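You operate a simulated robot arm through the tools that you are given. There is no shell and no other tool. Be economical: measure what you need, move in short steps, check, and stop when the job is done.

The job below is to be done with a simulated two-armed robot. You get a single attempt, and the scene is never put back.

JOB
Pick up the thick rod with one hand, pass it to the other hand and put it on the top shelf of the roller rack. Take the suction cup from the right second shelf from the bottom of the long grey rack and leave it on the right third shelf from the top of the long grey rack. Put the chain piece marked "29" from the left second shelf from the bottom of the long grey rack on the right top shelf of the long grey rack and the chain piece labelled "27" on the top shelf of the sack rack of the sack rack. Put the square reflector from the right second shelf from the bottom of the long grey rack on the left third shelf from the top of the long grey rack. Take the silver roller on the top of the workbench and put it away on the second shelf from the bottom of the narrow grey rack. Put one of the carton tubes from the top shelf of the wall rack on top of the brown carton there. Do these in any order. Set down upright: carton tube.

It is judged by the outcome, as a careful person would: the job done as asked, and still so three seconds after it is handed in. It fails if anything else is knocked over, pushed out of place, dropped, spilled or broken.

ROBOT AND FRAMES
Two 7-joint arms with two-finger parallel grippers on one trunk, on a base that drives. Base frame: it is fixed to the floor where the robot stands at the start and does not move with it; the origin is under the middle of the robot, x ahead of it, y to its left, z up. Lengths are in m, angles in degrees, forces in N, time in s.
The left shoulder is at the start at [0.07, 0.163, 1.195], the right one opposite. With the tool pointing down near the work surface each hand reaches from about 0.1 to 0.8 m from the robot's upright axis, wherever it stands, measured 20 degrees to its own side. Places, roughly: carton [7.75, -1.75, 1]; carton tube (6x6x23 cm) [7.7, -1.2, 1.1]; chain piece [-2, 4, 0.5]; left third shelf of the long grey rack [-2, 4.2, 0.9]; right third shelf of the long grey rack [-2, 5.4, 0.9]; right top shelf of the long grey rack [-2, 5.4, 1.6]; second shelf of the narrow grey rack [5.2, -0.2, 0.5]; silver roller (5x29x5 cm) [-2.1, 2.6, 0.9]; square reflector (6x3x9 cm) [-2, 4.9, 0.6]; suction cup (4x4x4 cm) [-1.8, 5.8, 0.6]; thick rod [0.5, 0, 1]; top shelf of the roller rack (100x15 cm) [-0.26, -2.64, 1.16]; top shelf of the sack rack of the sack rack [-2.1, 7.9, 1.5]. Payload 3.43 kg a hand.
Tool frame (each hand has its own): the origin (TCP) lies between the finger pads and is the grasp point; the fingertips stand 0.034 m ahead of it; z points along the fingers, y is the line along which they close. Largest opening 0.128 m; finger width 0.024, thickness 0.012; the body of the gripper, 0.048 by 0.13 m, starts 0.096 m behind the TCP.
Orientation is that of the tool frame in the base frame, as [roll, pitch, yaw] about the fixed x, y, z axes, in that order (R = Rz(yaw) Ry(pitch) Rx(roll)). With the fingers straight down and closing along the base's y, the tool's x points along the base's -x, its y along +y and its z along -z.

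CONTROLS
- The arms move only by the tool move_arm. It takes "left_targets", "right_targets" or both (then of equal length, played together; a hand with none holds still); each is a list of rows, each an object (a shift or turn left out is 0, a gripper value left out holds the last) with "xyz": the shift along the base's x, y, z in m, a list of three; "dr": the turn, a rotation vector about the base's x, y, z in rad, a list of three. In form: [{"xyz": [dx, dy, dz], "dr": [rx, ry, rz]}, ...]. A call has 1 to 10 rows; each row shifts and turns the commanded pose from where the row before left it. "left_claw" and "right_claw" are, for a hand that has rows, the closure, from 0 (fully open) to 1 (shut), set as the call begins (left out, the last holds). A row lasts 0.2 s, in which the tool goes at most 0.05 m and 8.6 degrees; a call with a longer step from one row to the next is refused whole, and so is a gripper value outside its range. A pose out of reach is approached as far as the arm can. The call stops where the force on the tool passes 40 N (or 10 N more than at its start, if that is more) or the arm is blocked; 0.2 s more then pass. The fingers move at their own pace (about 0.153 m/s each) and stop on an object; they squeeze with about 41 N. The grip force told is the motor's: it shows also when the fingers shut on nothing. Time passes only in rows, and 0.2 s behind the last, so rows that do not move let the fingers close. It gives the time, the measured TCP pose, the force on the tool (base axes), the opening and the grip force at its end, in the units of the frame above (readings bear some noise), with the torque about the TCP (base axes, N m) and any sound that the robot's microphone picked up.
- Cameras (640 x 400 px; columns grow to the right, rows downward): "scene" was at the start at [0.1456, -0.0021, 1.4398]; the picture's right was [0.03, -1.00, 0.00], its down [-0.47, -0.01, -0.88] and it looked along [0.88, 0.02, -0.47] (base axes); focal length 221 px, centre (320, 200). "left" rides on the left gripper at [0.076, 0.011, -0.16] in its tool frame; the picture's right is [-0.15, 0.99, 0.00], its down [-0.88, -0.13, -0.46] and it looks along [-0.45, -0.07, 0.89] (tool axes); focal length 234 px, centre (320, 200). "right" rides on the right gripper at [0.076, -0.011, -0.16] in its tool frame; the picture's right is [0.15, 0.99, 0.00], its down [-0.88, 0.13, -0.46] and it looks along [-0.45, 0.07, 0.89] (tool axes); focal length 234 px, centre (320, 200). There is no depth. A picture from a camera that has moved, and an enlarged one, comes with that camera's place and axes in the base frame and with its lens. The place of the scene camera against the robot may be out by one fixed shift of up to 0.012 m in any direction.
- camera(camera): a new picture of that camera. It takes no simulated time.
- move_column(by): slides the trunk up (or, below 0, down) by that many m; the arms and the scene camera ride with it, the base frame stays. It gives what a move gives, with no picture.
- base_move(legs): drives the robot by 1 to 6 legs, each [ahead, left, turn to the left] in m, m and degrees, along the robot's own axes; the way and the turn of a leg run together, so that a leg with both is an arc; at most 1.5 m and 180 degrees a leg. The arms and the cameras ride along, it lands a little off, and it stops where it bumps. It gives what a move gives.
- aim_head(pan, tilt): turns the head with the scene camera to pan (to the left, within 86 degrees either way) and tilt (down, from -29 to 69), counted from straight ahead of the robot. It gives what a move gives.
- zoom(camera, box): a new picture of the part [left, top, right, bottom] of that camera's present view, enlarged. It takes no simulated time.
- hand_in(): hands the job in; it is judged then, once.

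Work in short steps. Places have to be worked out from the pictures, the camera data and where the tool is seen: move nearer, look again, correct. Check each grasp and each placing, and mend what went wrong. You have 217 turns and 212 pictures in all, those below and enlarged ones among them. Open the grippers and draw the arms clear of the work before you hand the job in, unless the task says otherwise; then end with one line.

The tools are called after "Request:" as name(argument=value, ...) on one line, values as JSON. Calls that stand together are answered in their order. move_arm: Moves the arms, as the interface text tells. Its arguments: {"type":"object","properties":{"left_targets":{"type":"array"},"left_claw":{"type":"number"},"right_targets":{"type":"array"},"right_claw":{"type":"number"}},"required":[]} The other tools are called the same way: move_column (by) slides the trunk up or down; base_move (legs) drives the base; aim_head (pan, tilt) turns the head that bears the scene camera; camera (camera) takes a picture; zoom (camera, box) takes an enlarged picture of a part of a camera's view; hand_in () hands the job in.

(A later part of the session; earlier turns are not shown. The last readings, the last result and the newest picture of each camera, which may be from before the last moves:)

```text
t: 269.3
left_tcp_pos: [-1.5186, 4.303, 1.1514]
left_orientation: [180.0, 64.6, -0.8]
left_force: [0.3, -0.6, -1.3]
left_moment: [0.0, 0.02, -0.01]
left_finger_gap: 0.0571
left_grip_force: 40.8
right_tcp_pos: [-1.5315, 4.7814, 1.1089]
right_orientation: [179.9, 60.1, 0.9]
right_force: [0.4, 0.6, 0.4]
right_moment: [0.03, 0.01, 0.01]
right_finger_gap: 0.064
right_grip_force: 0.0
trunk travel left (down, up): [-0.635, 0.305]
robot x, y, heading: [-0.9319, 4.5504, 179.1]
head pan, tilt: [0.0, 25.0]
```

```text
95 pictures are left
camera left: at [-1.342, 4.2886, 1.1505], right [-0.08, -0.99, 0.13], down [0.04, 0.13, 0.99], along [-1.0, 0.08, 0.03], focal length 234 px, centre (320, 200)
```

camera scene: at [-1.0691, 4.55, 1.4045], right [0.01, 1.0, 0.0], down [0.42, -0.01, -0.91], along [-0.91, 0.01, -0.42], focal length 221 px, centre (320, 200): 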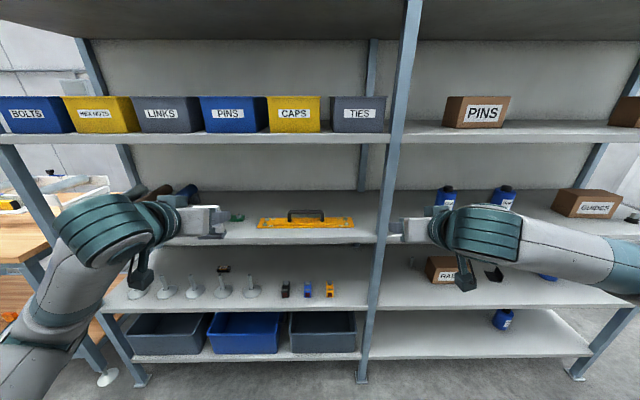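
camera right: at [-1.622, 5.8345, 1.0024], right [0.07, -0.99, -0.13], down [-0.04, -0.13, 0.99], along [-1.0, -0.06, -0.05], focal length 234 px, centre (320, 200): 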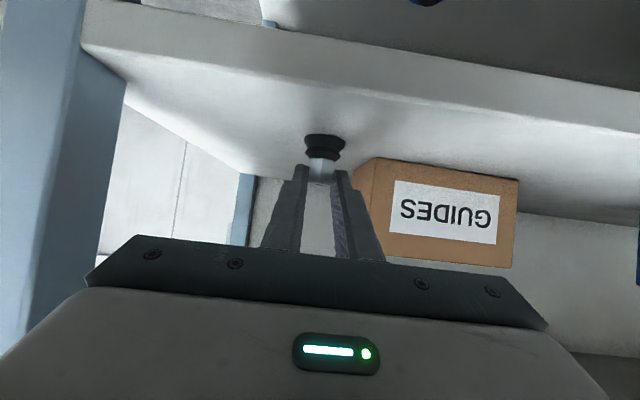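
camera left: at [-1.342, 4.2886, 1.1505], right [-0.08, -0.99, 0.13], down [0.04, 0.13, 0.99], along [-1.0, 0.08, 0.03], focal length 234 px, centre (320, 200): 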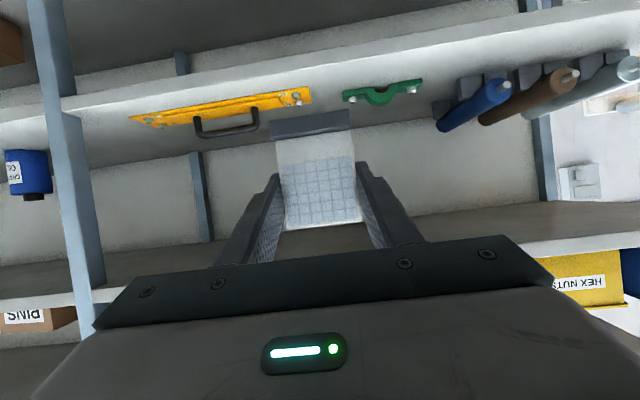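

The shelf strip in front of the green bracket (x -1.74 to -1.85, y≈4.18) is free. I shift left 0.12 m and ahead 0.12 m, then look.

Request:
base_move(legs=[[0, 0.12, 0.9], [0.12, 0, 0]])

Request:
camera(camera="left")

Request:
camera(camera="scene")

```text
t: 271.4
left_tcp_pos: [-1.6357, 4.175, 1.1508]
left_orientation: [-180.0, 64.7, -0.1]
left_force: [0.3, -0.2, -0.6]
left_moment: [-0.03, -0.02, 0.0]
left_finger_gap: 0.0569
left_grip_force: 40.5
right_tcp_pos: [-1.6555, 4.655, 1.1097]
right_orientation: [179.8, 60.0, 1.6]
right_force: [-0.4, 0.1, -0.9]
right_moment: [-0.01, -0.02, 0.02]
right_finger_gap: 0.0641
right_grip_force: 0.1
trunk travel left (down, up): [-0.635, 0.305]
robot x, y, heading: [-1.0543, 4.4336, 179.9]
head pan, tilt: [0.0, 25.0]
```

```text
94 pictures are left
camera left: at [-1.4593, 4.1644, 1.1507], right [-0.06, -0.99, 0.13], down [0.04, 0.13, 0.99], along [-1.0, 0.07, 0.03], focal length 234 px, centre (320, 200)
```

left: 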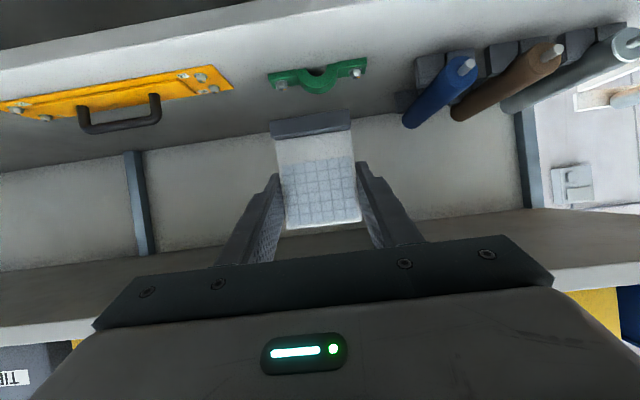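

```text
93 pictures are left
camera scene: at [-1.1896, 4.4291, 1.4046], right [0.0, 1.0, 0.0], down [0.42, 0.0, -0.91], along [-0.91, 0.0, -0.42], focal length 221 px, centre (320, 200)
```

scene: 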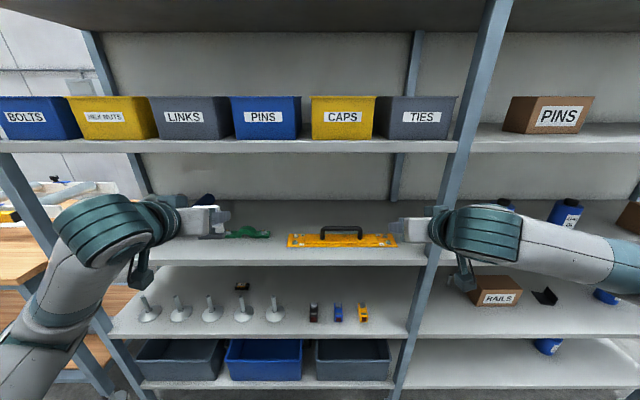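

Green's front edge is at x≈-1.854. I move to x≈-1.79 and descend toward the shelf.

Request:
move_arm(left_targets=[{"xyz": [-0.04, 0, -0.01]}, {"xyz": [-0.04, 0, -0.02]}, {"xyz": [-0.04, 0, -0.03]}, {"xyz": [-0.032, 0, -0.035]}, {"xyz": [0, 0, -0.03]}, {}])

Request:
camera(camera="left")

Request:
zoom(camera="scene", box=[100, 170, 300, 290])

```text
t: 272.8
left_tcp_pos: [-1.7854, 4.1774, 1.0223]
left_orientation: [179.9, 64.7, -0.2]
left_force: [0.4, 0.1, 0.5]
left_moment: [0.01, 0.03, -0.02]
left_finger_gap: 0.0569
left_grip_force: 40.6
right_tcp_pos: [-1.6553, 4.6543, 1.1101]
right_orientation: [179.9, 60.0, 1.6]
right_force: [0.0, -1.1, -0.5]
right_moment: [0.0, 0.01, 0.01]
right_finger_gap: 0.064
right_grip_force: 0.1
trunk travel left (down, up): [-0.635, 0.305]
robot x, y, heading: [-1.052, 4.4303, 180.1]
head pan, tilt: [0.0, 25.0]
```

```text
92 pictures are left
camera left: at [-1.6088, 4.1653, 1.022], right [-0.06, -0.99, 0.13], down [0.04, 0.13, 0.99], along [-1.0, 0.07, 0.03], focal length 234 px, centre (320, 200)
```

left: 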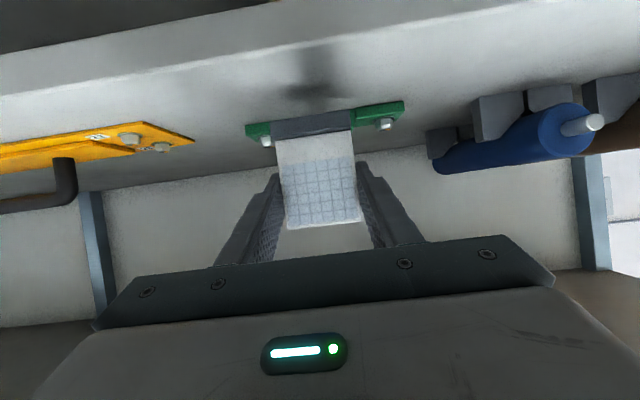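

```text
3.20 times, centred on (200, 230) of scene
camera zoom: at [-1.1897, 4.429, 1.4045], right [0.0, 1.0, 0.0], down [0.42, 0.0, -0.91], along [-0.91, 0.0, -0.42], focal length 707 px, centre (704, 104)
```

zoom: 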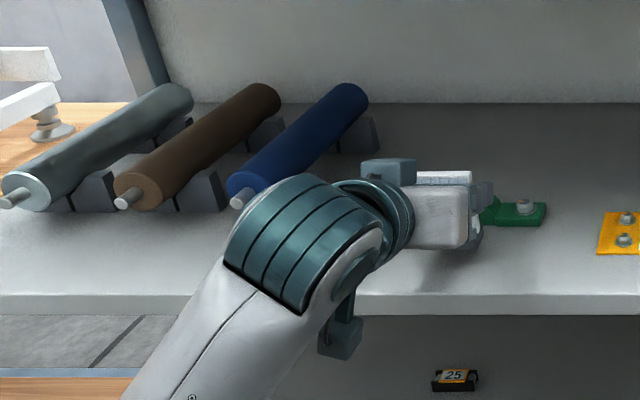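

Positioned. I lower to contact.

Request:
move_arm(left_targets=[{"xyz": [0, 0, -0.006]}, {"xyz": [0, 0, -0.005]}, {"xyz": [0, 0, -0.004]}, {"xyz": [0, 0, -0.003]}, {}])

Request:
move_arm(left_targets=[{"xyz": [0, 0, -0.003]}, {"xyz": [0, 0, -0.003]}, {}])

Request:
camera(camera="left")

```text
t: 274.0
left_tcp_pos: [-1.7868, 4.176, 1.0085]
left_orientation: [179.9, 64.7, -0.2]
left_force: [0.0, -0.3, -1.1]
left_moment: [0.01, 0.03, 0.0]
left_finger_gap: 0.057
left_grip_force: 41.1
right_tcp_pos: [-1.6557, 4.6543, 1.11]
right_orientation: [180.0, 60.0, 1.6]
right_force: [0.5, -0.9, -0.2]
right_moment: [0.01, 0.0, -0.02]
right_finger_gap: 0.0639
right_grip_force: 0.0
trunk travel left (down, up): [-0.635, 0.305]
robot x, y, heading: [-1.0525, 4.4332, 179.8]
head pan, tilt: [0.0, 25.0]
```

```text
t: 274.8
left_tcp_pos: [-1.7866, 4.1751, 1.0022]
left_orientation: [179.9, 64.7, -0.1]
left_force: [-0.7, -0.7, 0.0]
left_moment: [-0.04, 0.04, 0.0]
left_finger_gap: 0.0565
left_grip_force: 40.9
right_tcp_pos: [-1.6557, 4.6547, 1.1099]
right_orientation: [-179.9, 60.0, 1.7]
right_force: [-0.1, 0.6, -0.2]
right_moment: [0.01, 0.0, -0.02]
right_finger_gap: 0.0638
right_grip_force: 0.0
trunk travel left (down, up): [-0.635, 0.305]
robot x, y, heading: [-1.0477, 4.4328, 180.4]
head pan, tilt: [0.0, 25.0]
```

```text
90 pictures are left
camera left: at [-1.6113, 4.1641, 1.001], right [-0.06, -0.99, 0.13], down [0.04, 0.13, 0.99], along [-1.0, 0.07, 0.03], focal length 234 px, centre (320, 200)
```

left: 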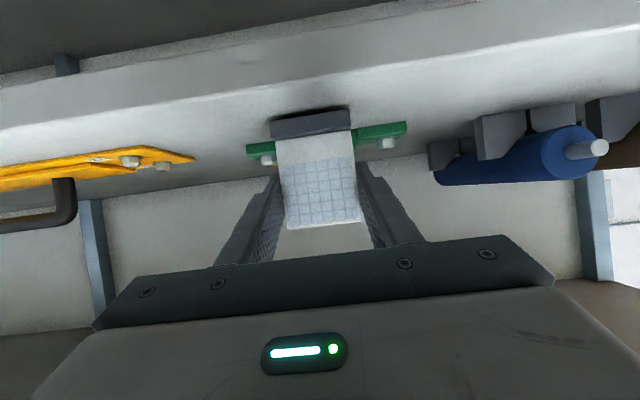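

The reflector is still a few millimetres up, so I continue.

Request:
move_arm(left_targets=[{"xyz": [0, 0, -0.003]}, {"xyz": [0, 0, -0.002]}, {"xyz": [0, 0, -0.002]}, {}])

Request:
camera(camera="left")

```text
t: 275.8
left_tcp_pos: [-1.7862, 4.1748, 0.9978]
left_orientation: [-180.0, 64.8, -0.1]
left_force: [-3.2, -1.2, 9.3]
left_moment: [0.11, 0.09, 0.03]
left_finger_gap: 0.0571
left_grip_force: 41.1
right_tcp_pos: [-1.6561, 4.6553, 1.1098]
right_orientation: [179.9, 60.0, 1.6]
right_force: [0.5, -0.1, -0.4]
right_moment: [0.01, 0.02, 0.0]
right_finger_gap: 0.064
right_grip_force: 0.0
trunk travel left (down, up): [-0.635, 0.305]
robot x, y, heading: [-1.0488, 4.4331, 180.0]
head pan, tilt: [0.0, 25.0]
```

```text
89 pictures are left
camera left: at [-1.61, 4.1643, 0.9955], right [-0.06, -0.99, 0.13], down [0.04, 0.13, 0.99], along [-1.0, 0.07, 0.03], focal length 234 px, centre (320, 200)
```

left: 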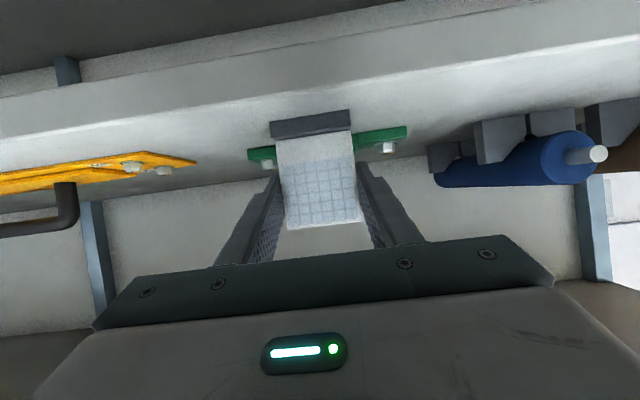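

Contact at 9 N. I open to about 8.5 cm and pull straight back.

Request:
move_arm(left_targets=[{}, {}, {"xyz": [0.02, 0, 0.01]}, {"xyz": [0.035, 0, 0.018]}, {"xyz": [0.04, 0, 0.02]}, {"xyz": [0.04, 0, 0.02]}, {"xyz": [0.02, 0, 0.02]}], left_claw=0.33)

Request:
camera(camera="scene")

Request:
camera(camera="left")

```text
t: 277.4
left_tcp_pos: [-1.6454, 4.1753, 1.0815]
left_orientation: [179.9, 64.7, -0.1]
left_force: [0.3, -0.5, -1.3]
left_moment: [0.02, -0.01, -0.02]
left_finger_gap: 0.0861
left_grip_force: 0.2
left hand out of reach, approached as far as the arm can: row 7
right_tcp_pos: [-1.6562, 4.6552, 1.1082]
right_orientation: [-180.0, 60.0, 1.5]
right_force: [0.3, -0.6, 0.5]
right_moment: [0.0, -0.02, 0.0]
right_finger_gap: 0.0642
right_grip_force: 0.1
trunk travel left (down, up): [-0.635, 0.305]
robot x, y, heading: [-1.052, 4.4334, 180.1]
head pan, tilt: [0.0, 25.0]
```

```text
88 pictures are left
camera scene: at [-1.1901, 4.4294, 1.4044], right [0.0, 1.0, 0.0], down [0.42, 0.0, -0.91], along [-0.91, 0.0, -0.42], focal length 221 px, centre (320, 200)
```

scene: 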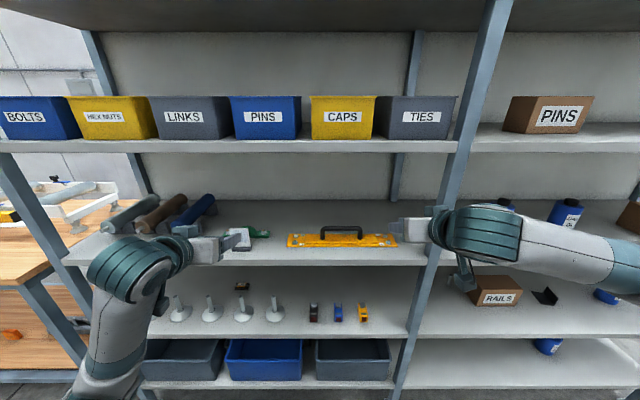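

```text
87 pictures are left
camera left: at [-1.4688, 4.1634, 1.0817], right [-0.06, -0.99, 0.13], down [0.03, 0.13, 0.99], along [-1.0, 0.07, 0.03], focal length 234 px, centre (320, 200)
```

left: 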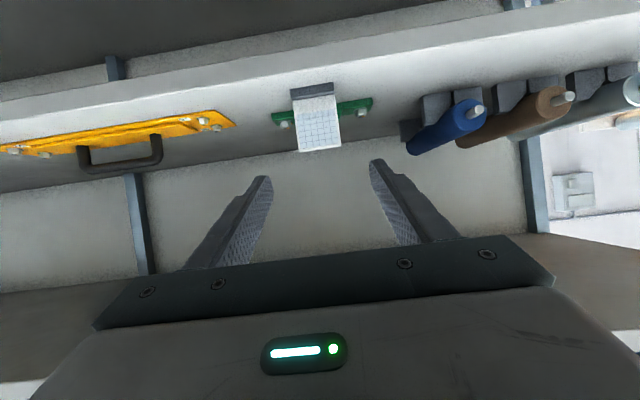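

The reflector stands on the left third shelf. Next is the silver roller on the workbench, so I back off and drive left.

Request:
base_move(legs=[[-0.35, 0, 0], [0, 1.5, 0], [0, 0.1, 0]])

Request:
camera(camera="scene")

```text
t: 287.6
left_tcp_pos: [-1.3411, 2.5508, 1.0808]
left_orientation: [-180.0, 64.7, -1.8]
left_force: [-0.3, -0.3, -0.3]
left_moment: [-0.01, 0.0, -0.01]
left_finger_gap: 0.0859
left_grip_force: 0.0
right_tcp_pos: [-1.3369, 3.0315, 1.1092]
right_orientation: [-180.0, 59.9, 0.0]
right_force: [-0.4, 0.0, 0.5]
right_moment: [0.01, 0.03, -0.04]
right_finger_gap: 0.0641
right_grip_force: 0.1
trunk travel left (down, up): [-0.635, 0.305]
robot x, y, heading: [-0.7381, 2.7926, 178.2]
head pan, tilt: [0.0, 25.0]
```

```text
86 pictures are left
camera scene: at [-0.8773, 2.7903, 1.4046], right [0.03, 1.0, 0.0], down [0.42, -0.01, -0.91], along [-0.91, 0.03, -0.42], focal length 221 px, centre (320, 200)
```

scene: 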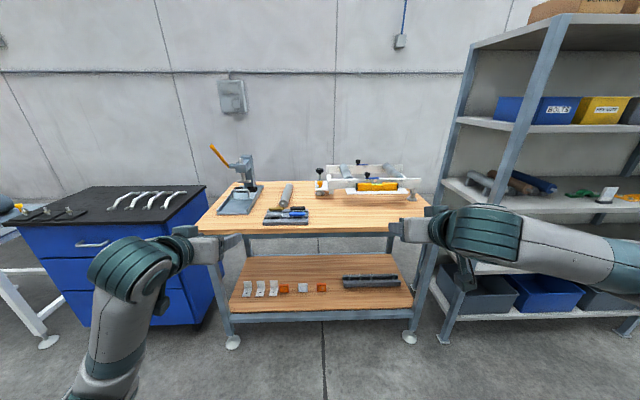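

Request:
zoom(camera="scene", box=[200, 130, 440, 240])

```text
2.67 times, centred on (320, 185) of scene
camera zoom: at [-0.8773, 2.7903, 1.4046], right [0.03, 1.0, 0.0], down [0.42, -0.01, -0.91], along [-0.91, 0.03, -0.42], focal length 589 px, centre (320, 240)
```

zoom: 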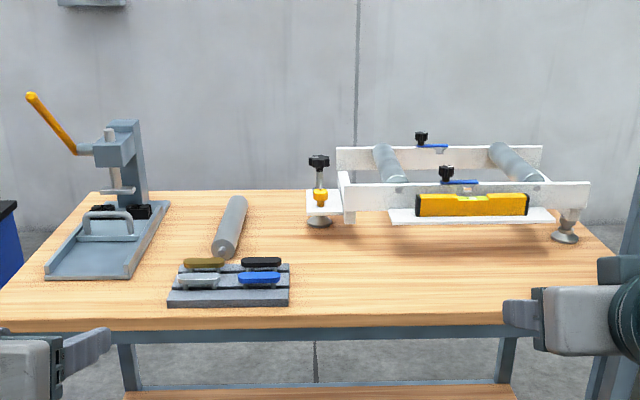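

The loose silver roller lies along x from about -1.83 to -2.08 at y≈2.65, on the table at z≈0.915. I pitch the left hand steeper (35° from vertical), raise it, and drive up so it's above the roller.

Request:
move_arm(left_targets=[{"dr": [0, -0.13, 0], "xyz": [0, 0, 0.025]}, {"dr": [0, -0.13, 0], "xyz": [0, 0, 0.025]}, {"dr": [0, -0.13, 0], "xyz": [0, 0, 0.025]}, {"dr": [0, -0.128, 0], "xyz": [0, 0, 0.02]}, {"dr": [0, 0, 0.03]}, {}], left_claw=0.2)

Request:
base_move(legs=[[0, -0.09, 1.5], [0.4, 0, 0]])

Request:
camera(camera="left")

Request:
camera(camera="scene")

```text
t: 289.0
left_tcp_pos: [-1.3401, 2.551, 1.1785]
left_orientation: [-178.9, 35.0, 0.8]
left_force: [0.8, -0.3, -1.5]
left_moment: [-0.02, 0.01, -0.04]
left_finger_gap: 0.1024
left_grip_force: 0.0
right_tcp_pos: [-1.3355, 3.0314, 1.1093]
right_orientation: [179.8, 60.1, -0.2]
right_force: [0.4, 0.7, -0.1]
right_moment: [0.01, 0.01, 0.02]
right_finger_gap: 0.0643
right_grip_force: 0.0
trunk travel left (down, up): [-0.635, 0.305]
robot x, y, heading: [-0.7394, 2.7916, 178.4]
head pan, tilt: [0.0, 25.0]
```

```text
t: 292.2
left_tcp_pos: [-1.7294, 2.6421, 1.1776]
left_orientation: [-178.9, 35.0, 1.4]
left_force: [0.3, 0.1, 0.7]
left_moment: [0.0, -0.03, -0.02]
left_finger_gap: 0.1022
left_grip_force: 0.0
right_tcp_pos: [-1.7305, 3.1218, 1.1095]
right_orientation: [-180.0, 60.0, 0.5]
right_force: [-0.5, 0.8, -0.2]
right_moment: [0.0, 0.03, 0.0]
right_finger_gap: 0.0641
right_grip_force: 0.0
trunk travel left (down, up): [-0.635, 0.305]
robot x, y, heading: [-1.1331, 2.8897, 178.8]
head pan, tilt: [0.0, 25.0]
```

```text
84 pictures are left
camera left: at [-1.577, 2.6313, 1.2643], right [-0.11, -0.99, 0.07], down [-0.46, 0.11, 0.88], along [-0.88, 0.06, -0.47], focal length 234 px, centre (320, 200)
```

left: 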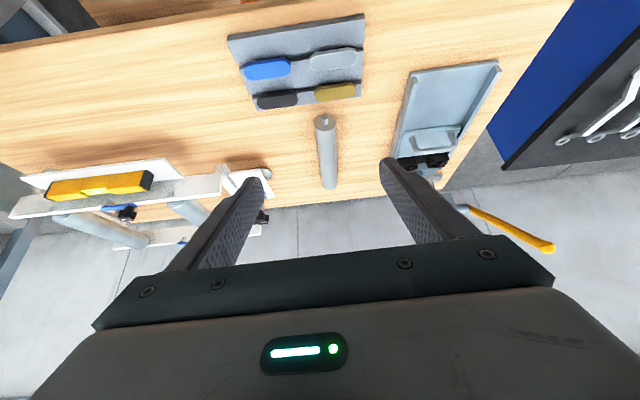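

```text
83 pictures are left
camera scene: at [-1.2695, 2.8866, 1.4046], right [0.02, 1.0, 0.0], down [0.42, -0.01, -0.91], along [-0.91, 0.02, -0.42], focal length 221 px, centre (320, 200)
```

scene: 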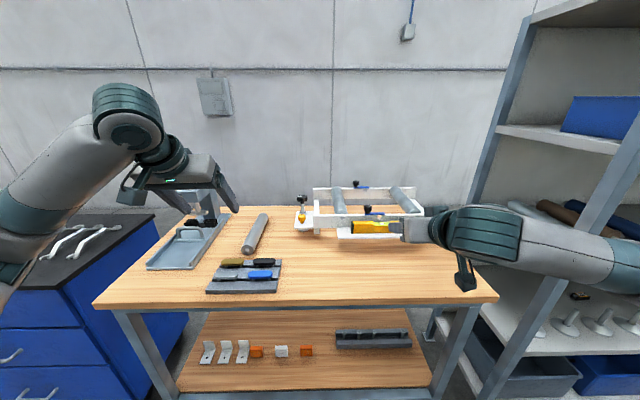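

The roller is centred at about (-1.985, 2.648). I keep the base put (the right hand is near the jig) and extend the left arm above the roller.

Request:
move_arm(left_targets=[{"xyz": [-0.045, 0, -0.01]}, {"xyz": [-0.045, 0, -0.015]}, {"xyz": [-0.045, 0, -0.015]}, {"xyz": [-0.045, 0.001, -0.015]}, {"xyz": [-0.045, 0, -0.02]}, {"xyz": [-0.03, 0, -0.03]}, {"dr": [-0.02, 0, -0.02]}])

Request:
camera(camera="left")

Request:
camera(camera="scene")

```text
t: 293.8
left_tcp_pos: [-1.9858, 2.6426, 1.0738]
left_orientation: [179.7, 35.1, -0.5]
left_force: [0.2, 0.3, 0.4]
left_moment: [-0.03, 0.05, -0.03]
left_finger_gap: 0.1022
left_grip_force: 0.0
right_tcp_pos: [-1.73, 3.1212, 1.1089]
right_orientation: [-180.0, 60.1, 0.5]
right_force: [0.2, 0.1, 0.5]
right_moment: [0.03, 0.0, -0.02]
right_finger_gap: 0.064
right_grip_force: 0.0
trunk travel left (down, up): [-0.635, 0.305]
robot x, y, heading: [-1.1295, 2.8877, 178.9]
head pan, tilt: [0.0, 25.0]
```

```text
82 pictures are left
camera left: at [-1.8323, 2.6305, 1.1606], right [-0.13, -0.99, 0.09], down [-0.46, 0.14, 0.88], along [-0.88, 0.07, -0.47], focal length 234 px, centre (320, 200)
```

left: 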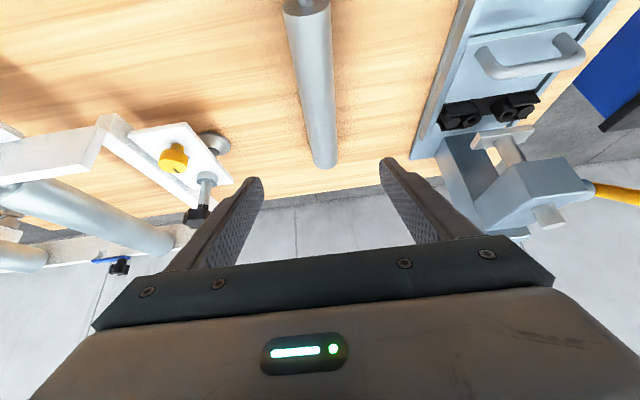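

```text
81 pictures are left
camera scene: at [-1.2685, 2.8865, 1.4047], right [0.02, 1.0, 0.0], down [0.42, -0.01, -0.91], along [-0.91, 0.02, -0.42], focal length 221 px, centre (320, 200)
```

scene: 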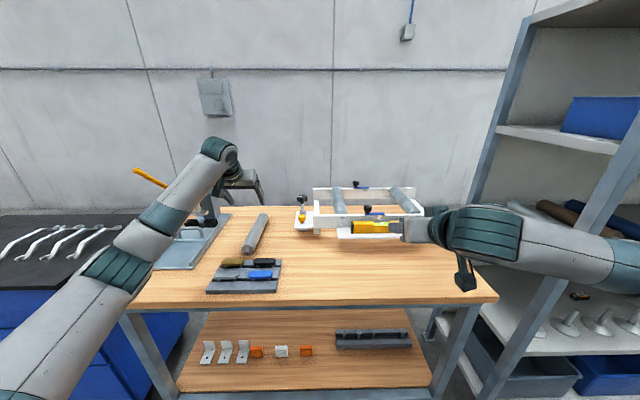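

The roller (y≈2.639, x centre about -2.0) is between the fingers, with clearance to the jig and press. I descend to 0.975 first.

Request:
move_arm(left_targets=[{"xyz": [-0.005, -0.003, -0.035]}, {"xyz": [-0.004, 0, -0.035]}, {"xyz": [0, 0, -0.03]}, {}])

Request:
camera(camera="left")

Request:
zoom(camera="scene", box=[160, 130, 340, 310])

```text
t: 294.8
left_tcp_pos: [-1.9952, 2.6427, 0.9739]
left_orientation: [179.6, 35.0, -0.6]
left_force: [0.8, 0.4, -0.7]
left_moment: [0.0, 0.0, 0.0]
left_finger_gap: 0.1023
left_grip_force: 0.0
right_tcp_pos: [-1.7307, 3.122, 1.1102]
right_orientation: [180.0, 60.1, 0.4]
right_force: [-0.6, -0.4, -0.4]
right_moment: [0.03, 0.02, 0.03]
right_finger_gap: 0.0642
right_grip_force: 0.1
trunk travel left (down, up): [-0.635, 0.305]
robot x, y, heading: [-1.1288, 2.8883, 178.8]
head pan, tilt: [0.0, 25.0]
```

```text
80 pictures are left
camera left: at [-1.8416, 2.6294, 1.0601], right [-0.13, -0.99, 0.09], down [-0.46, 0.14, 0.88], along [-0.88, 0.07, -0.47], focal length 234 px, centre (320, 200)
```

left: 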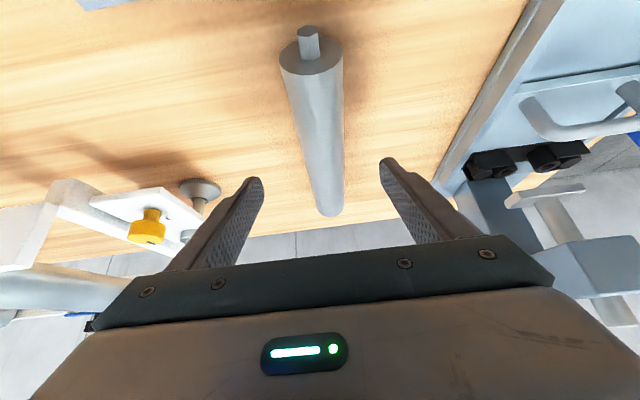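

```text
2.22 times, centred on (250, 220) of scene
camera zoom: at [-1.269, 2.8868, 1.4046], right [0.02, 1.0, 0.0], down [0.42, -0.01, -0.91], along [-0.91, 0.02, -0.42], focal length 491 px, centre (476, 156)
```

zoom: 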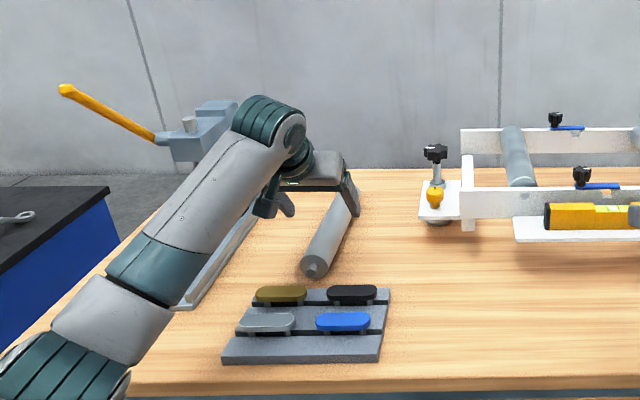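

Triangulating the near end face puts the roller centre at z≈0.90 (table about 0.875), spanning x≈-1.93 to -2.15. I move 4 cm forward and down to z≈0.915, and check before closing.

Request:
move_arm(left_targets=[{"xyz": [-0.02, -0.003, -0.01]}, {"xyz": [-0.02, 0, -0.015]}, {"xyz": [0, 0, -0.015]}, {}])

Request:
camera(camera="left")

```text
t: 295.8
left_tcp_pos: [-2.0335, 2.6389, 0.9323]
left_orientation: [179.7, 34.9, -0.6]
left_force: [-0.5, 0.5, -0.2]
left_moment: [0.02, -0.01, 0.02]
left_finger_gap: 0.1025
left_grip_force: 0.2
right_tcp_pos: [-1.7297, 3.1218, 1.1094]
right_orientation: [180.0, 60.0, 0.5]
right_force: [-0.5, 0.3, 0.2]
right_moment: [0.0, 0.02, -0.01]
right_finger_gap: 0.064
right_grip_force: 0.1
trunk travel left (down, up): [-0.635, 0.305]
robot x, y, heading: [-1.1272, 2.8853, 179.1]
head pan, tilt: [0.0, 25.0]
```

```text
78 pictures are left
camera left: at [-1.8809, 2.6267, 1.0199], right [-0.13, -0.99, 0.09], down [-0.46, 0.14, 0.88], along [-0.88, 0.07, -0.47], focal length 234 px, centre (320, 200)
```

left: 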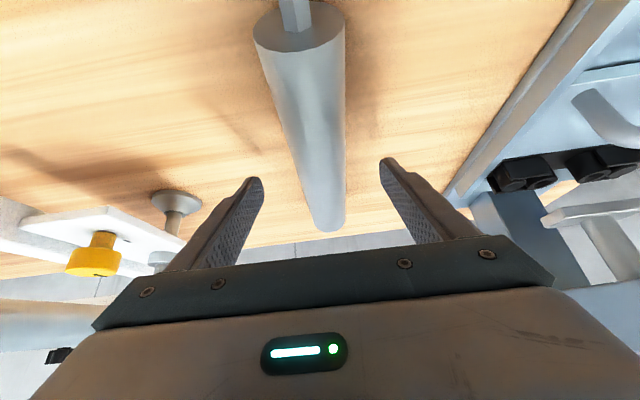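

Using the size change, the roller is 5 cm thick with its centre at z≈0.879 (table about 0.854) and body x -1.95 to -2.19. I move to its middle and to z≈0.895.

Request:
move_arm(left_targets=[{"xyz": [-0.015, 0, -0.012]}, {"xyz": [-0.012, 0, -0.012]}, {"xyz": [0, 0, -0.012]}, {}])

Request:
camera(camera="left")

```text
t: 296.8
left_tcp_pos: [-2.0608, 2.64, 0.8968]
left_orientation: [179.7, 35.0, -0.6]
left_force: [0.5, -0.1, -0.6]
left_moment: [-0.02, -0.02, 0.03]
left_finger_gap: 0.1021
left_grip_force: 0.1
right_tcp_pos: [-1.7305, 3.1227, 1.1097]
right_orientation: [179.9, 60.0, 0.5]
right_force: [-0.4, 0.8, -0.1]
right_moment: [0.03, -0.01, -0.02]
right_finger_gap: 0.0641
right_grip_force: 0.0
trunk travel left (down, up): [-0.635, 0.305]
robot x, y, heading: [-1.1326, 2.8878, 178.9]
head pan, tilt: [0.0, 25.0]
```

```text
77 pictures are left
camera left: at [-1.9085, 2.6269, 0.9835], right [-0.13, -0.99, 0.09], down [-0.46, 0.14, 0.88], along [-0.88, 0.07, -0.47], focal length 234 px, centre (320, 200)
```

left: 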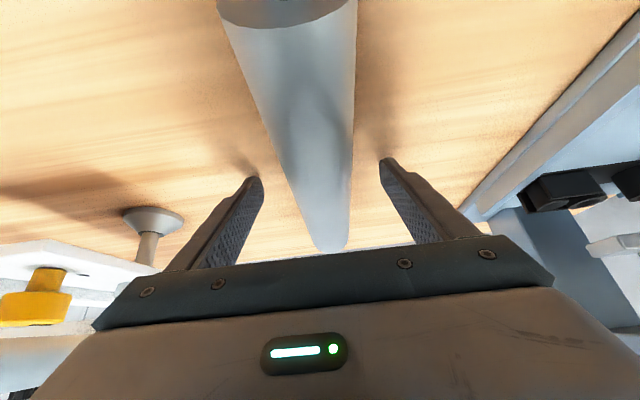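

The fingertips are just above the table on each side. I close.

Request:
move_arm(left_targets=[{}, {}, {}, {}], left_claw=1)

Request:
move_arm(left_targets=[{"xyz": [0, 0, 0.015]}, {"xyz": [0, 0, 0.03]}, {"xyz": [0, 0, 0.035]}, {"xyz": [0, 0, 0.035]}, {}])

Request:
camera(camera="scene")

Request:
camera(camera="left")

```text
t: 297.8
left_tcp_pos: [-2.0625, 2.6385, 0.8975]
left_orientation: [179.7, 35.0, -0.6]
left_force: [-0.4, 0.0, 0.0]
left_moment: [0.03, 0.09, -0.18]
left_finger_gap: 0.048
left_grip_force: 41.1
right_tcp_pos: [-1.7301, 3.1222, 1.1102]
right_orientation: [180.0, 60.0, 0.5]
right_force: [-0.2, 0.1, -0.7]
right_moment: [-0.04, 0.01, 0.04]
right_finger_gap: 0.064
right_grip_force: 0.0
trunk travel left (down, up): [-0.635, 0.305]
robot x, y, heading: [-1.1338, 2.8861, 179.1]
head pan, tilt: [0.0, 25.0]
```

```text
t: 299.0
left_tcp_pos: [-2.0597, 2.6385, 1.0089]
left_orientation: [179.7, 34.8, -0.6]
left_force: [0.1, 0.1, -5.5]
left_moment: [-0.03, -0.02, 0.0]
left_finger_gap: 0.0479
left_grip_force: 40.7
right_tcp_pos: [-1.7328, 3.1221, 1.1088]
right_orientation: [-179.9, 60.0, 0.4]
right_force: [1.0, 0.2, -0.5]
right_moment: [0.0, -0.01, 0.02]
right_finger_gap: 0.0639
right_grip_force: 0.0
trunk travel left (down, up): [-0.635, 0.305]
robot x, y, heading: [-1.1284, 2.8901, 178.7]
head pan, tilt: [0.0, 25.0]
```

```text
76 pictures are left
camera scene: at [-1.271, 2.8861, 1.4043], right [0.02, 1.0, 0.0], down [0.42, -0.01, -0.91], along [-0.91, 0.02, -0.42], focal length 221 px, centre (320, 200)
```

scene: 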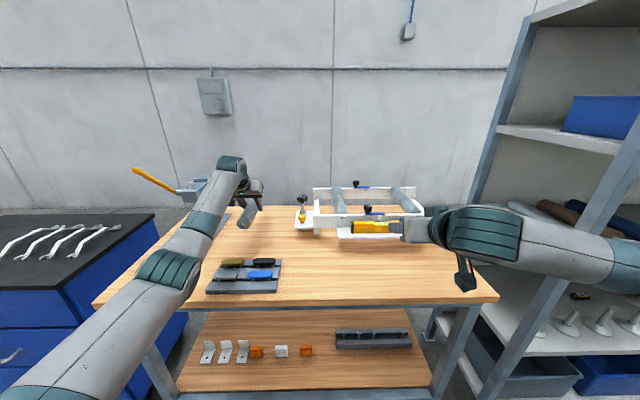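

```text
75 pictures are left
camera left: at [-1.9081, 2.6255, 1.0961], right [-0.13, -0.99, 0.09], down [-0.46, 0.14, 0.88], along [-0.88, 0.07, -0.47], focal length 234 px, centre (320, 200)
```

left: 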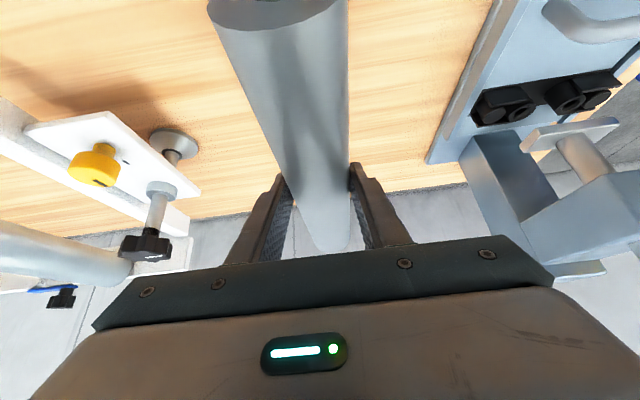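

The roller is held with balanced weight (5.5 N, no torque). I raise it more and pull it in toward the robot.

Request:
move_arm(left_targets=[{"xyz": [0.01, 0, 0.045]}, {"xyz": [0.02, 0, 0.04]}, {"xyz": [0.03, 0, 0.035]}, {"xyz": [0.045, 0, 0.01]}, {"xyz": [0.045, 0, 0]}, {"xyz": [0.045, 0, 0]}, {"xyz": [0.045, 0, 0]}, {"xyz": [0.045, 0, 0]}, {"xyz": [0.045, 0, 0]}, {}])

Request:
base_move(legs=[[-0.5, 0, 0], [0, 0, 90], [1.4, 0, 0], [1.4, 0, 0]])

Request:
camera(camera="scene")

```text
t: 301.2
left_tcp_pos: [-1.7328, 2.6353, 1.1394]
left_orientation: [179.6, 34.9, -0.6]
left_force: [-0.8, 0.8, -5.8]
left_moment: [-0.01, -0.04, 0.03]
left_finger_gap: 0.0478
left_grip_force: 40.9
right_tcp_pos: [-1.7321, 3.1232, 1.1077]
right_orientation: [180.0, 60.0, 0.5]
right_force: [-0.7, 0.8, -0.2]
right_moment: [-0.01, -0.01, -0.03]
right_finger_gap: 0.0641
right_grip_force: 0.0
trunk travel left (down, up): [-0.635, 0.305]
robot x, y, heading: [-1.1329, 2.8861, 178.9]
head pan, tilt: [0.0, 25.0]
```

```text
t: 320.7
left_tcp_pos: [-0.409, -0.4284, 1.1396]
left_orientation: [179.7, 35.0, 89.9]
left_force: [0.4, 0.1, -5.5]
left_moment: [0.03, -0.01, -0.04]
left_finger_gap: 0.0481
left_grip_force: 41.0
right_tcp_pos: [-0.897, -0.4314, 1.1086]
right_orientation: [-180.0, 59.9, 90.9]
right_force: [0.8, 0.0, -0.5]
right_moment: [-0.03, 0.0, -0.02]
right_finger_gap: 0.064
right_grip_force: 0.0
trunk travel left (down, up): [-0.635, 0.305]
robot x, y, heading: [-0.6745, 0.1739, -90.7]
head pan, tilt: [0.0, 25.0]
```

```text
74 pictures are left
camera scene: at [-0.6663, 0.0232, 1.4045], right [-1.0, 0.01, 0.0], down [0.0, 0.42, -0.91], along [-0.01, -0.91, -0.42], focal length 221 px, centre (320, 200)
```

scene: 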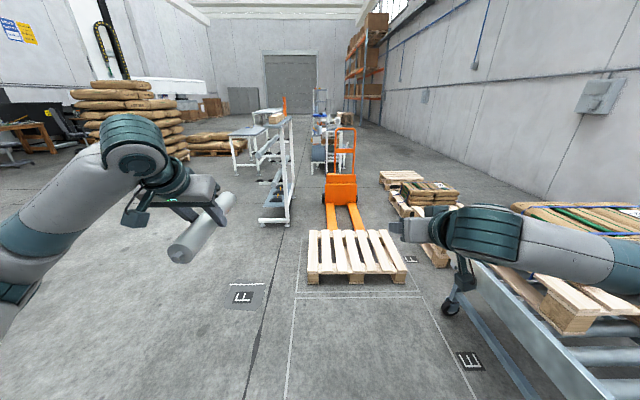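

The way is clear. I go ahead to y≈-0.6, turn to face +x, shift right clear of the conveyor, and advance to look east.

Request:
base_move(legs=[[0.8, 0, 0], [0, 0, 90], [0.6, 0, 0], [0.5, -0.5, 0], [1.4, 0, 0]])

Request:
camera(camera="scene")

```text
t: 341.6
left_tcp_pos: [2.4043, -0.8523, 1.1394]
left_orientation: [179.7, 35.0, -179.9]
left_force: [0.4, -0.3, -5.2]
left_moment: [-0.01, 0.01, 0.04]
left_finger_gap: 0.0479
left_grip_force: 41.4
right_tcp_pos: [2.4103, -1.339, 1.1103]
right_orientation: [179.9, 60.0, -178.7]
right_force: [0.2, 1.2, -0.2]
right_moment: [0.0, -0.02, 0.01]
right_finger_gap: 0.064
right_grip_force: 0.0
trunk travel left (down, up): [-0.635, 0.305]
robot x, y, heading: [1.8054, -1.114, -0.3]
head pan, tilt: [0.0, 25.0]
```

```text
73 pictures are left
camera scene: at [1.9537, -1.1193, 1.4045], right [-0.01, -1.0, 0.0], down [-0.42, 0.0, -0.91], along [0.91, 0.0, -0.42], focal length 221 px, centre (320, 200)
```

scene: 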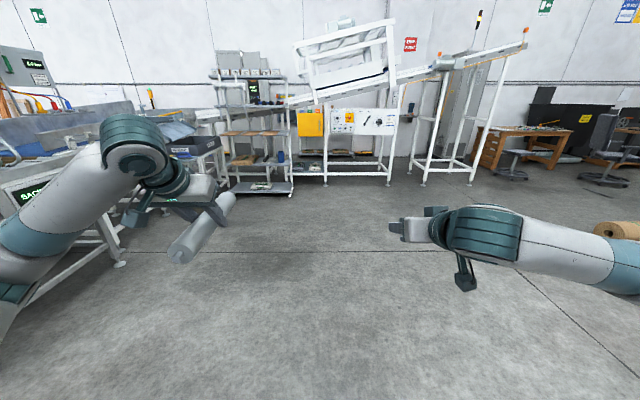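

The narrow grey rack is ahead-left at about (5.2, -0.2). I zoom in.

Request:
zoom(camera="scene", box=[190, 40, 310, 210])

```text
2.35 times, centred on (250, 125) of scene
camera zoom: at [1.9537, -1.1193, 1.4045], right [-0.01, -1.0, 0.0], down [-0.42, 0.0, -0.91], along [0.91, 0.0, -0.42], focal length 520 px, centre (485, 376)
```

zoom: 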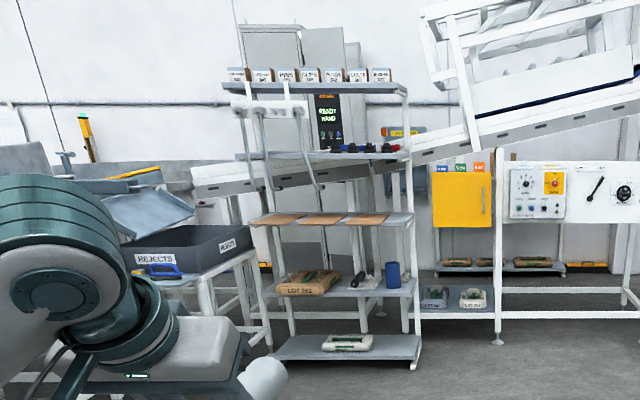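

I drive closer: ahead 1.4 m, then diagonally to about (3.8, -0.35).

Request:
base_move(legs=[[1.4, 0, 0], [0.5, 0.75, 0]])

Request:
camera(camera="scene")

```text
t: 353.0
left_tcp_pos: [4.3312, -0.1558, 1.1403]
left_orientation: [179.6, 34.9, 179.4]
left_force: [1.2, 0.2, -4.6]
left_moment: [0.04, 0.04, -0.02]
left_finger_gap: 0.0477
left_grip_force: 41.2
right_tcp_pos: [4.3306, -0.644, 1.1092]
right_orientation: [180.0, 59.9, -179.6]
right_force: [-0.7, -1.0, 0.5]
right_moment: [-0.01, 0.0, 0.0]
right_finger_gap: 0.064
right_grip_force: 0.0
trunk travel left (down, up): [-0.635, 0.305]
robot x, y, heading: [3.7306, -0.4124, -1.2]
head pan, tilt: [0.0, 25.0]
```

```text
71 pictures are left
camera scene: at [3.8772, -0.4178, 1.4045], right [-0.02, -1.0, 0.0], down [-0.42, 0.01, -0.91], along [0.91, -0.02, -0.42], focal length 221 px, centre (320, 200)
```

scene: 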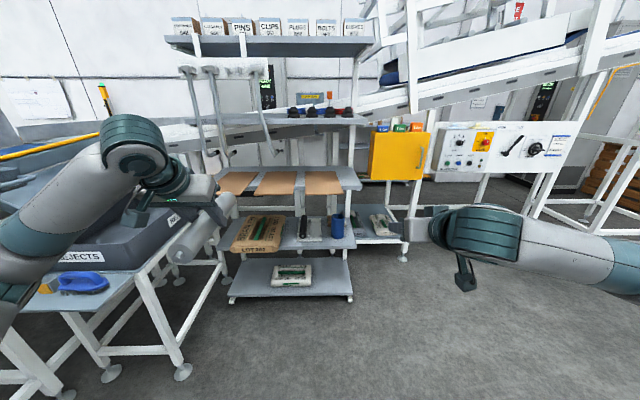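

I zoom in on the target shelf to find a free area for the roller.

Request:
zoom(camera="scene", box=[200, 160, 400, 310])

Request:
camera(camera="right")

```text
2.67 times, centred on (300, 235) of scene
camera zoom: at [3.8772, -0.4178, 1.4045], right [-0.02, -1.0, 0.0], down [-0.42, 0.01, -0.91], along [0.91, -0.02, -0.42], focal length 589 px, centre (373, 107)
```

zoom: 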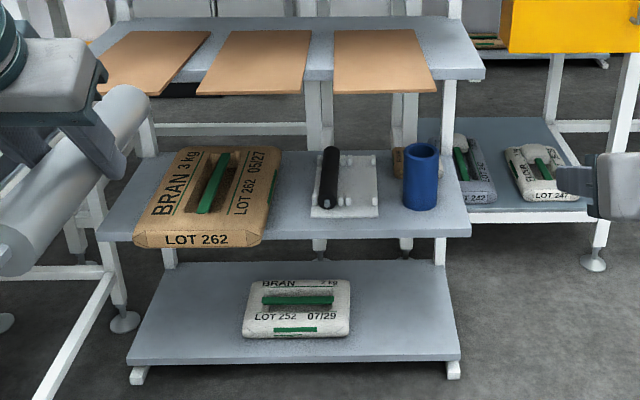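

```text
69 pictures are left
camera right: at [4.1549, -0.6576, 1.1216], right [-0.08, 0.99, -0.13], down [0.04, 0.13, 0.99], along [1.0, 0.08, -0.05], focal length 234 px, centre (320, 200)
```

right: 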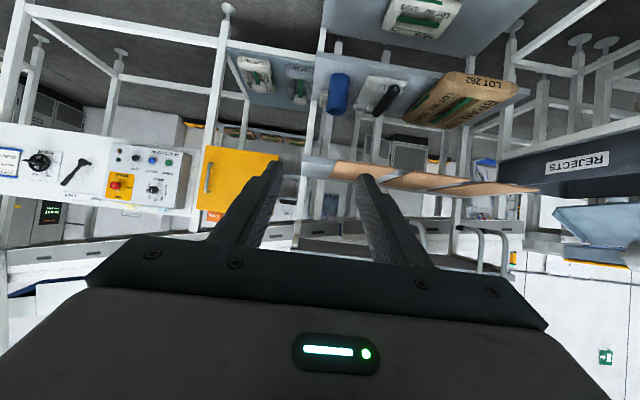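

There's a white two-slot cradle holding a black roller, with the second slot free (y≈-0.41), which is an ideal resting place for the silver roller along x. I lower the trunk, shift right and approach for a closer look.

Request:
move_column(by=-0.4)

Request:
base_move(legs=[[0, -0.26, 1.2], [0.42, 0, 0]])

Request:
aim_head(pan=5, tilt=32)

Request:
camera(camera="scene")

Request:
camera(camera="left")

```text
t: 356.8
left_tcp_pos: [4.3301, -0.1561, 0.7399]
left_orientation: [179.7, 34.9, 179.5]
left_force: [0.2, -0.2, -5.2]
left_moment: [0.02, 0.03, 0.01]
left_finger_gap: 0.0477
left_grip_force: 41.6
right_tcp_pos: [4.3302, -0.6439, 0.7092]
right_orientation: [-180.0, 59.9, -179.5]
right_force: [-0.3, -0.2, 0.6]
right_moment: [-0.02, -0.03, -0.03]
right_finger_gap: 0.0639
right_grip_force: 0.1
trunk travel left (down, up): [-0.235, 0.705]
robot x, y, heading: [3.7334, -0.4112, -1.0]
head pan, tilt: [0.0, 25.0]
```

```text
t: 360.9
left_tcp_pos: [4.7444, -0.414, 0.74]
left_orientation: [179.8, 34.9, -179.8]
left_force: [-0.9, -0.2, -4.6]
left_moment: [0.02, 0.05, 0.02]
left_finger_gap: 0.048
left_grip_force: 41.1
right_tcp_pos: [4.7509, -0.9032, 0.7091]
right_orientation: [-180.0, 60.0, -178.7]
right_force: [0.2, 0.3, 0.8]
right_moment: [0.01, -0.03, 0.0]
right_finger_gap: 0.0639
right_grip_force: 0.0
trunk travel left (down, up): [-0.235, 0.705]
robot x, y, heading: [4.1457, -0.6738, -0.6]
head pan, tilt: [0.0, 25.0]
```

```text
t: 361.5
left_tcp_pos: [4.7456, -0.4142, 0.7389]
left_orientation: [179.7, 35.0, -179.8]
left_force: [0.2, 0.3, -4.9]
left_moment: [-0.02, 0.04, 0.03]
left_finger_gap: 0.048
left_grip_force: 41.3
right_tcp_pos: [4.751, -0.9012, 0.7087]
right_orientation: [180.0, 59.9, -178.8]
right_force: [0.1, 0.2, 0.2]
right_moment: [0.0, 0.0, -0.02]
right_finger_gap: 0.0638
right_grip_force: 0.1
trunk travel left (down, up): [-0.235, 0.705]
robot x, y, heading: [4.1454, -0.6774, -0.2]
head pan, tilt: [5.0, 32.0]
```

```text
68 pictures are left
camera scene: at [4.2917, -0.6735, 0.9934], right [0.08, -1.0, 0.0], down [-0.53, -0.04, -0.85], along [0.85, 0.07, -0.53], focal length 221 px, centre (320, 200)
```

scene: 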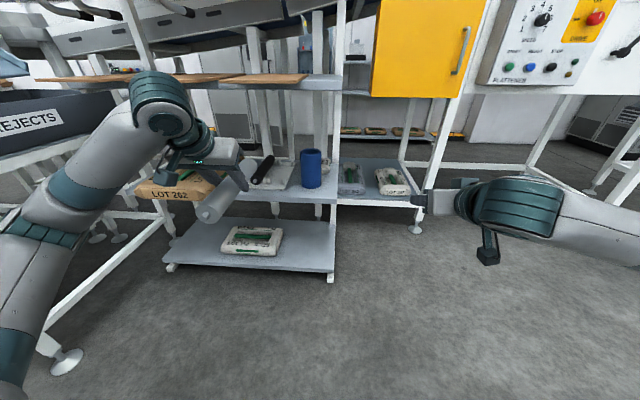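

```text
67 pictures are left
camera left: at [4.5906, -0.4041, 0.8269], right [0.11, 0.99, 0.09], down [0.46, -0.13, 0.88], along [0.88, -0.06, -0.47], focal length 234 px, centre (320, 200)
```

left: 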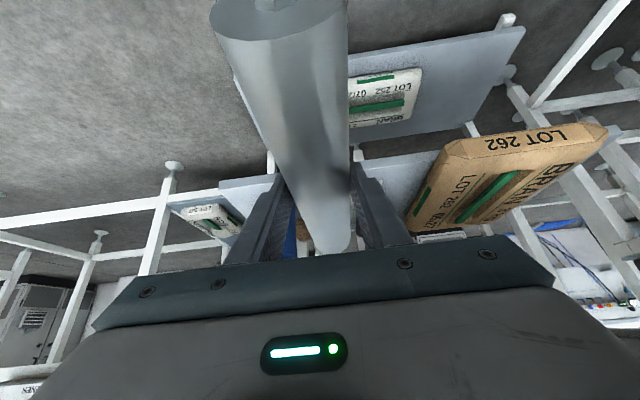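

Request:
zoom(camera="scene", box=[130, 130, 350, 270])

```text
2.86 times, centred on (240, 200) of scene
camera zoom: at [4.2917, -0.6735, 0.9934], right [0.08, -1.0, 0.0], down [-0.53, -0.04, -0.85], along [0.85, 0.07, -0.53], focal length 631 px, centre (549, 200)
```

zoom: 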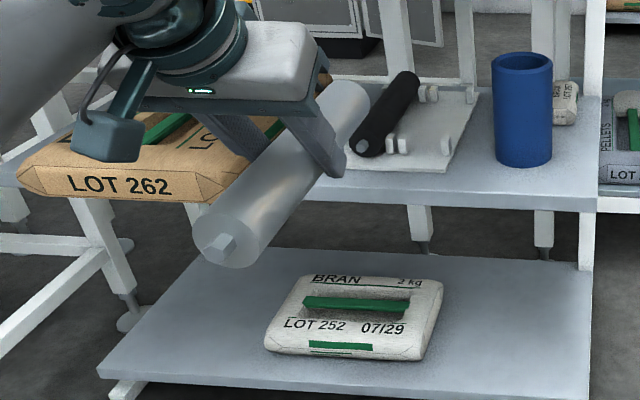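

The shelf works out to z≈0.575 with its front at x≈4.97. The free cradle slot is at about y=-0.44, between x≈5.04 and 5.22. I bring the roller forward above the shelf front for a fine alignment check.

Request:
move_arm(left_targets=[{"xyz": [0.04, -0.006, -0.005]}, {"xyz": [0.04, -0.006, -0.005]}, {"xyz": [0.04, -0.006, -0.01]}, {"xyz": [0.04, -0.006, -0.01]}, {"xyz": [0.04, -0.002, -0.01]}, {}])

Request:
zoom(camera="scene", box=[170, 110, 330, 230])

Request:
camera(camera="left")

```text
t: 362.9
left_tcp_pos: [4.9457, -0.4379, 0.6957]
left_orientation: [179.7, 34.9, -179.8]
left_force: [-0.3, -0.3, -5.8]
left_moment: [0.03, 0.05, 0.0]
left_finger_gap: 0.0477
left_grip_force: 40.6
right_tcp_pos: [4.7514, -0.9016, 0.7097]
right_orientation: [180.0, 60.0, -178.8]
right_force: [-0.3, 0.0, -0.6]
right_moment: [-0.03, 0.02, 0.0]
right_finger_gap: 0.0637
right_grip_force: 0.1
trunk travel left (down, up): [-0.235, 0.705]
robot x, y, heading: [4.1471, -0.6746, -0.5]
head pan, tilt: [5.0, 32.0]
```

```text
3.33 times, centred on (250, 170) of scene
camera zoom: at [4.2919, -0.6735, 0.9934], right [0.08, -1.0, 0.0], down [-0.53, -0.04, -0.85], along [0.84, 0.07, -0.53], focal length 736 px, centre (553, 300)
```

zoom: 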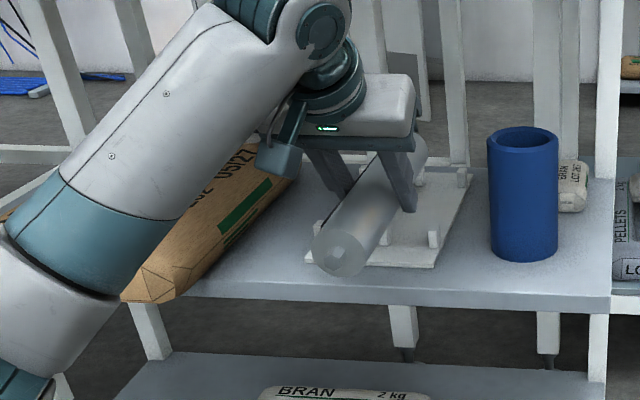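

```text
64 pictures are left
camera left: at [4.7913, -0.4291, 0.7835], right [0.11, 0.99, 0.09], down [0.46, -0.13, 0.88], along [0.88, -0.06, -0.47], focal length 234 px, centre (320, 200)
```

left: 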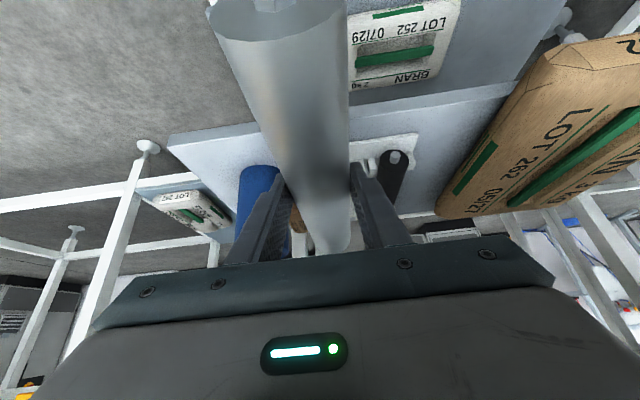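

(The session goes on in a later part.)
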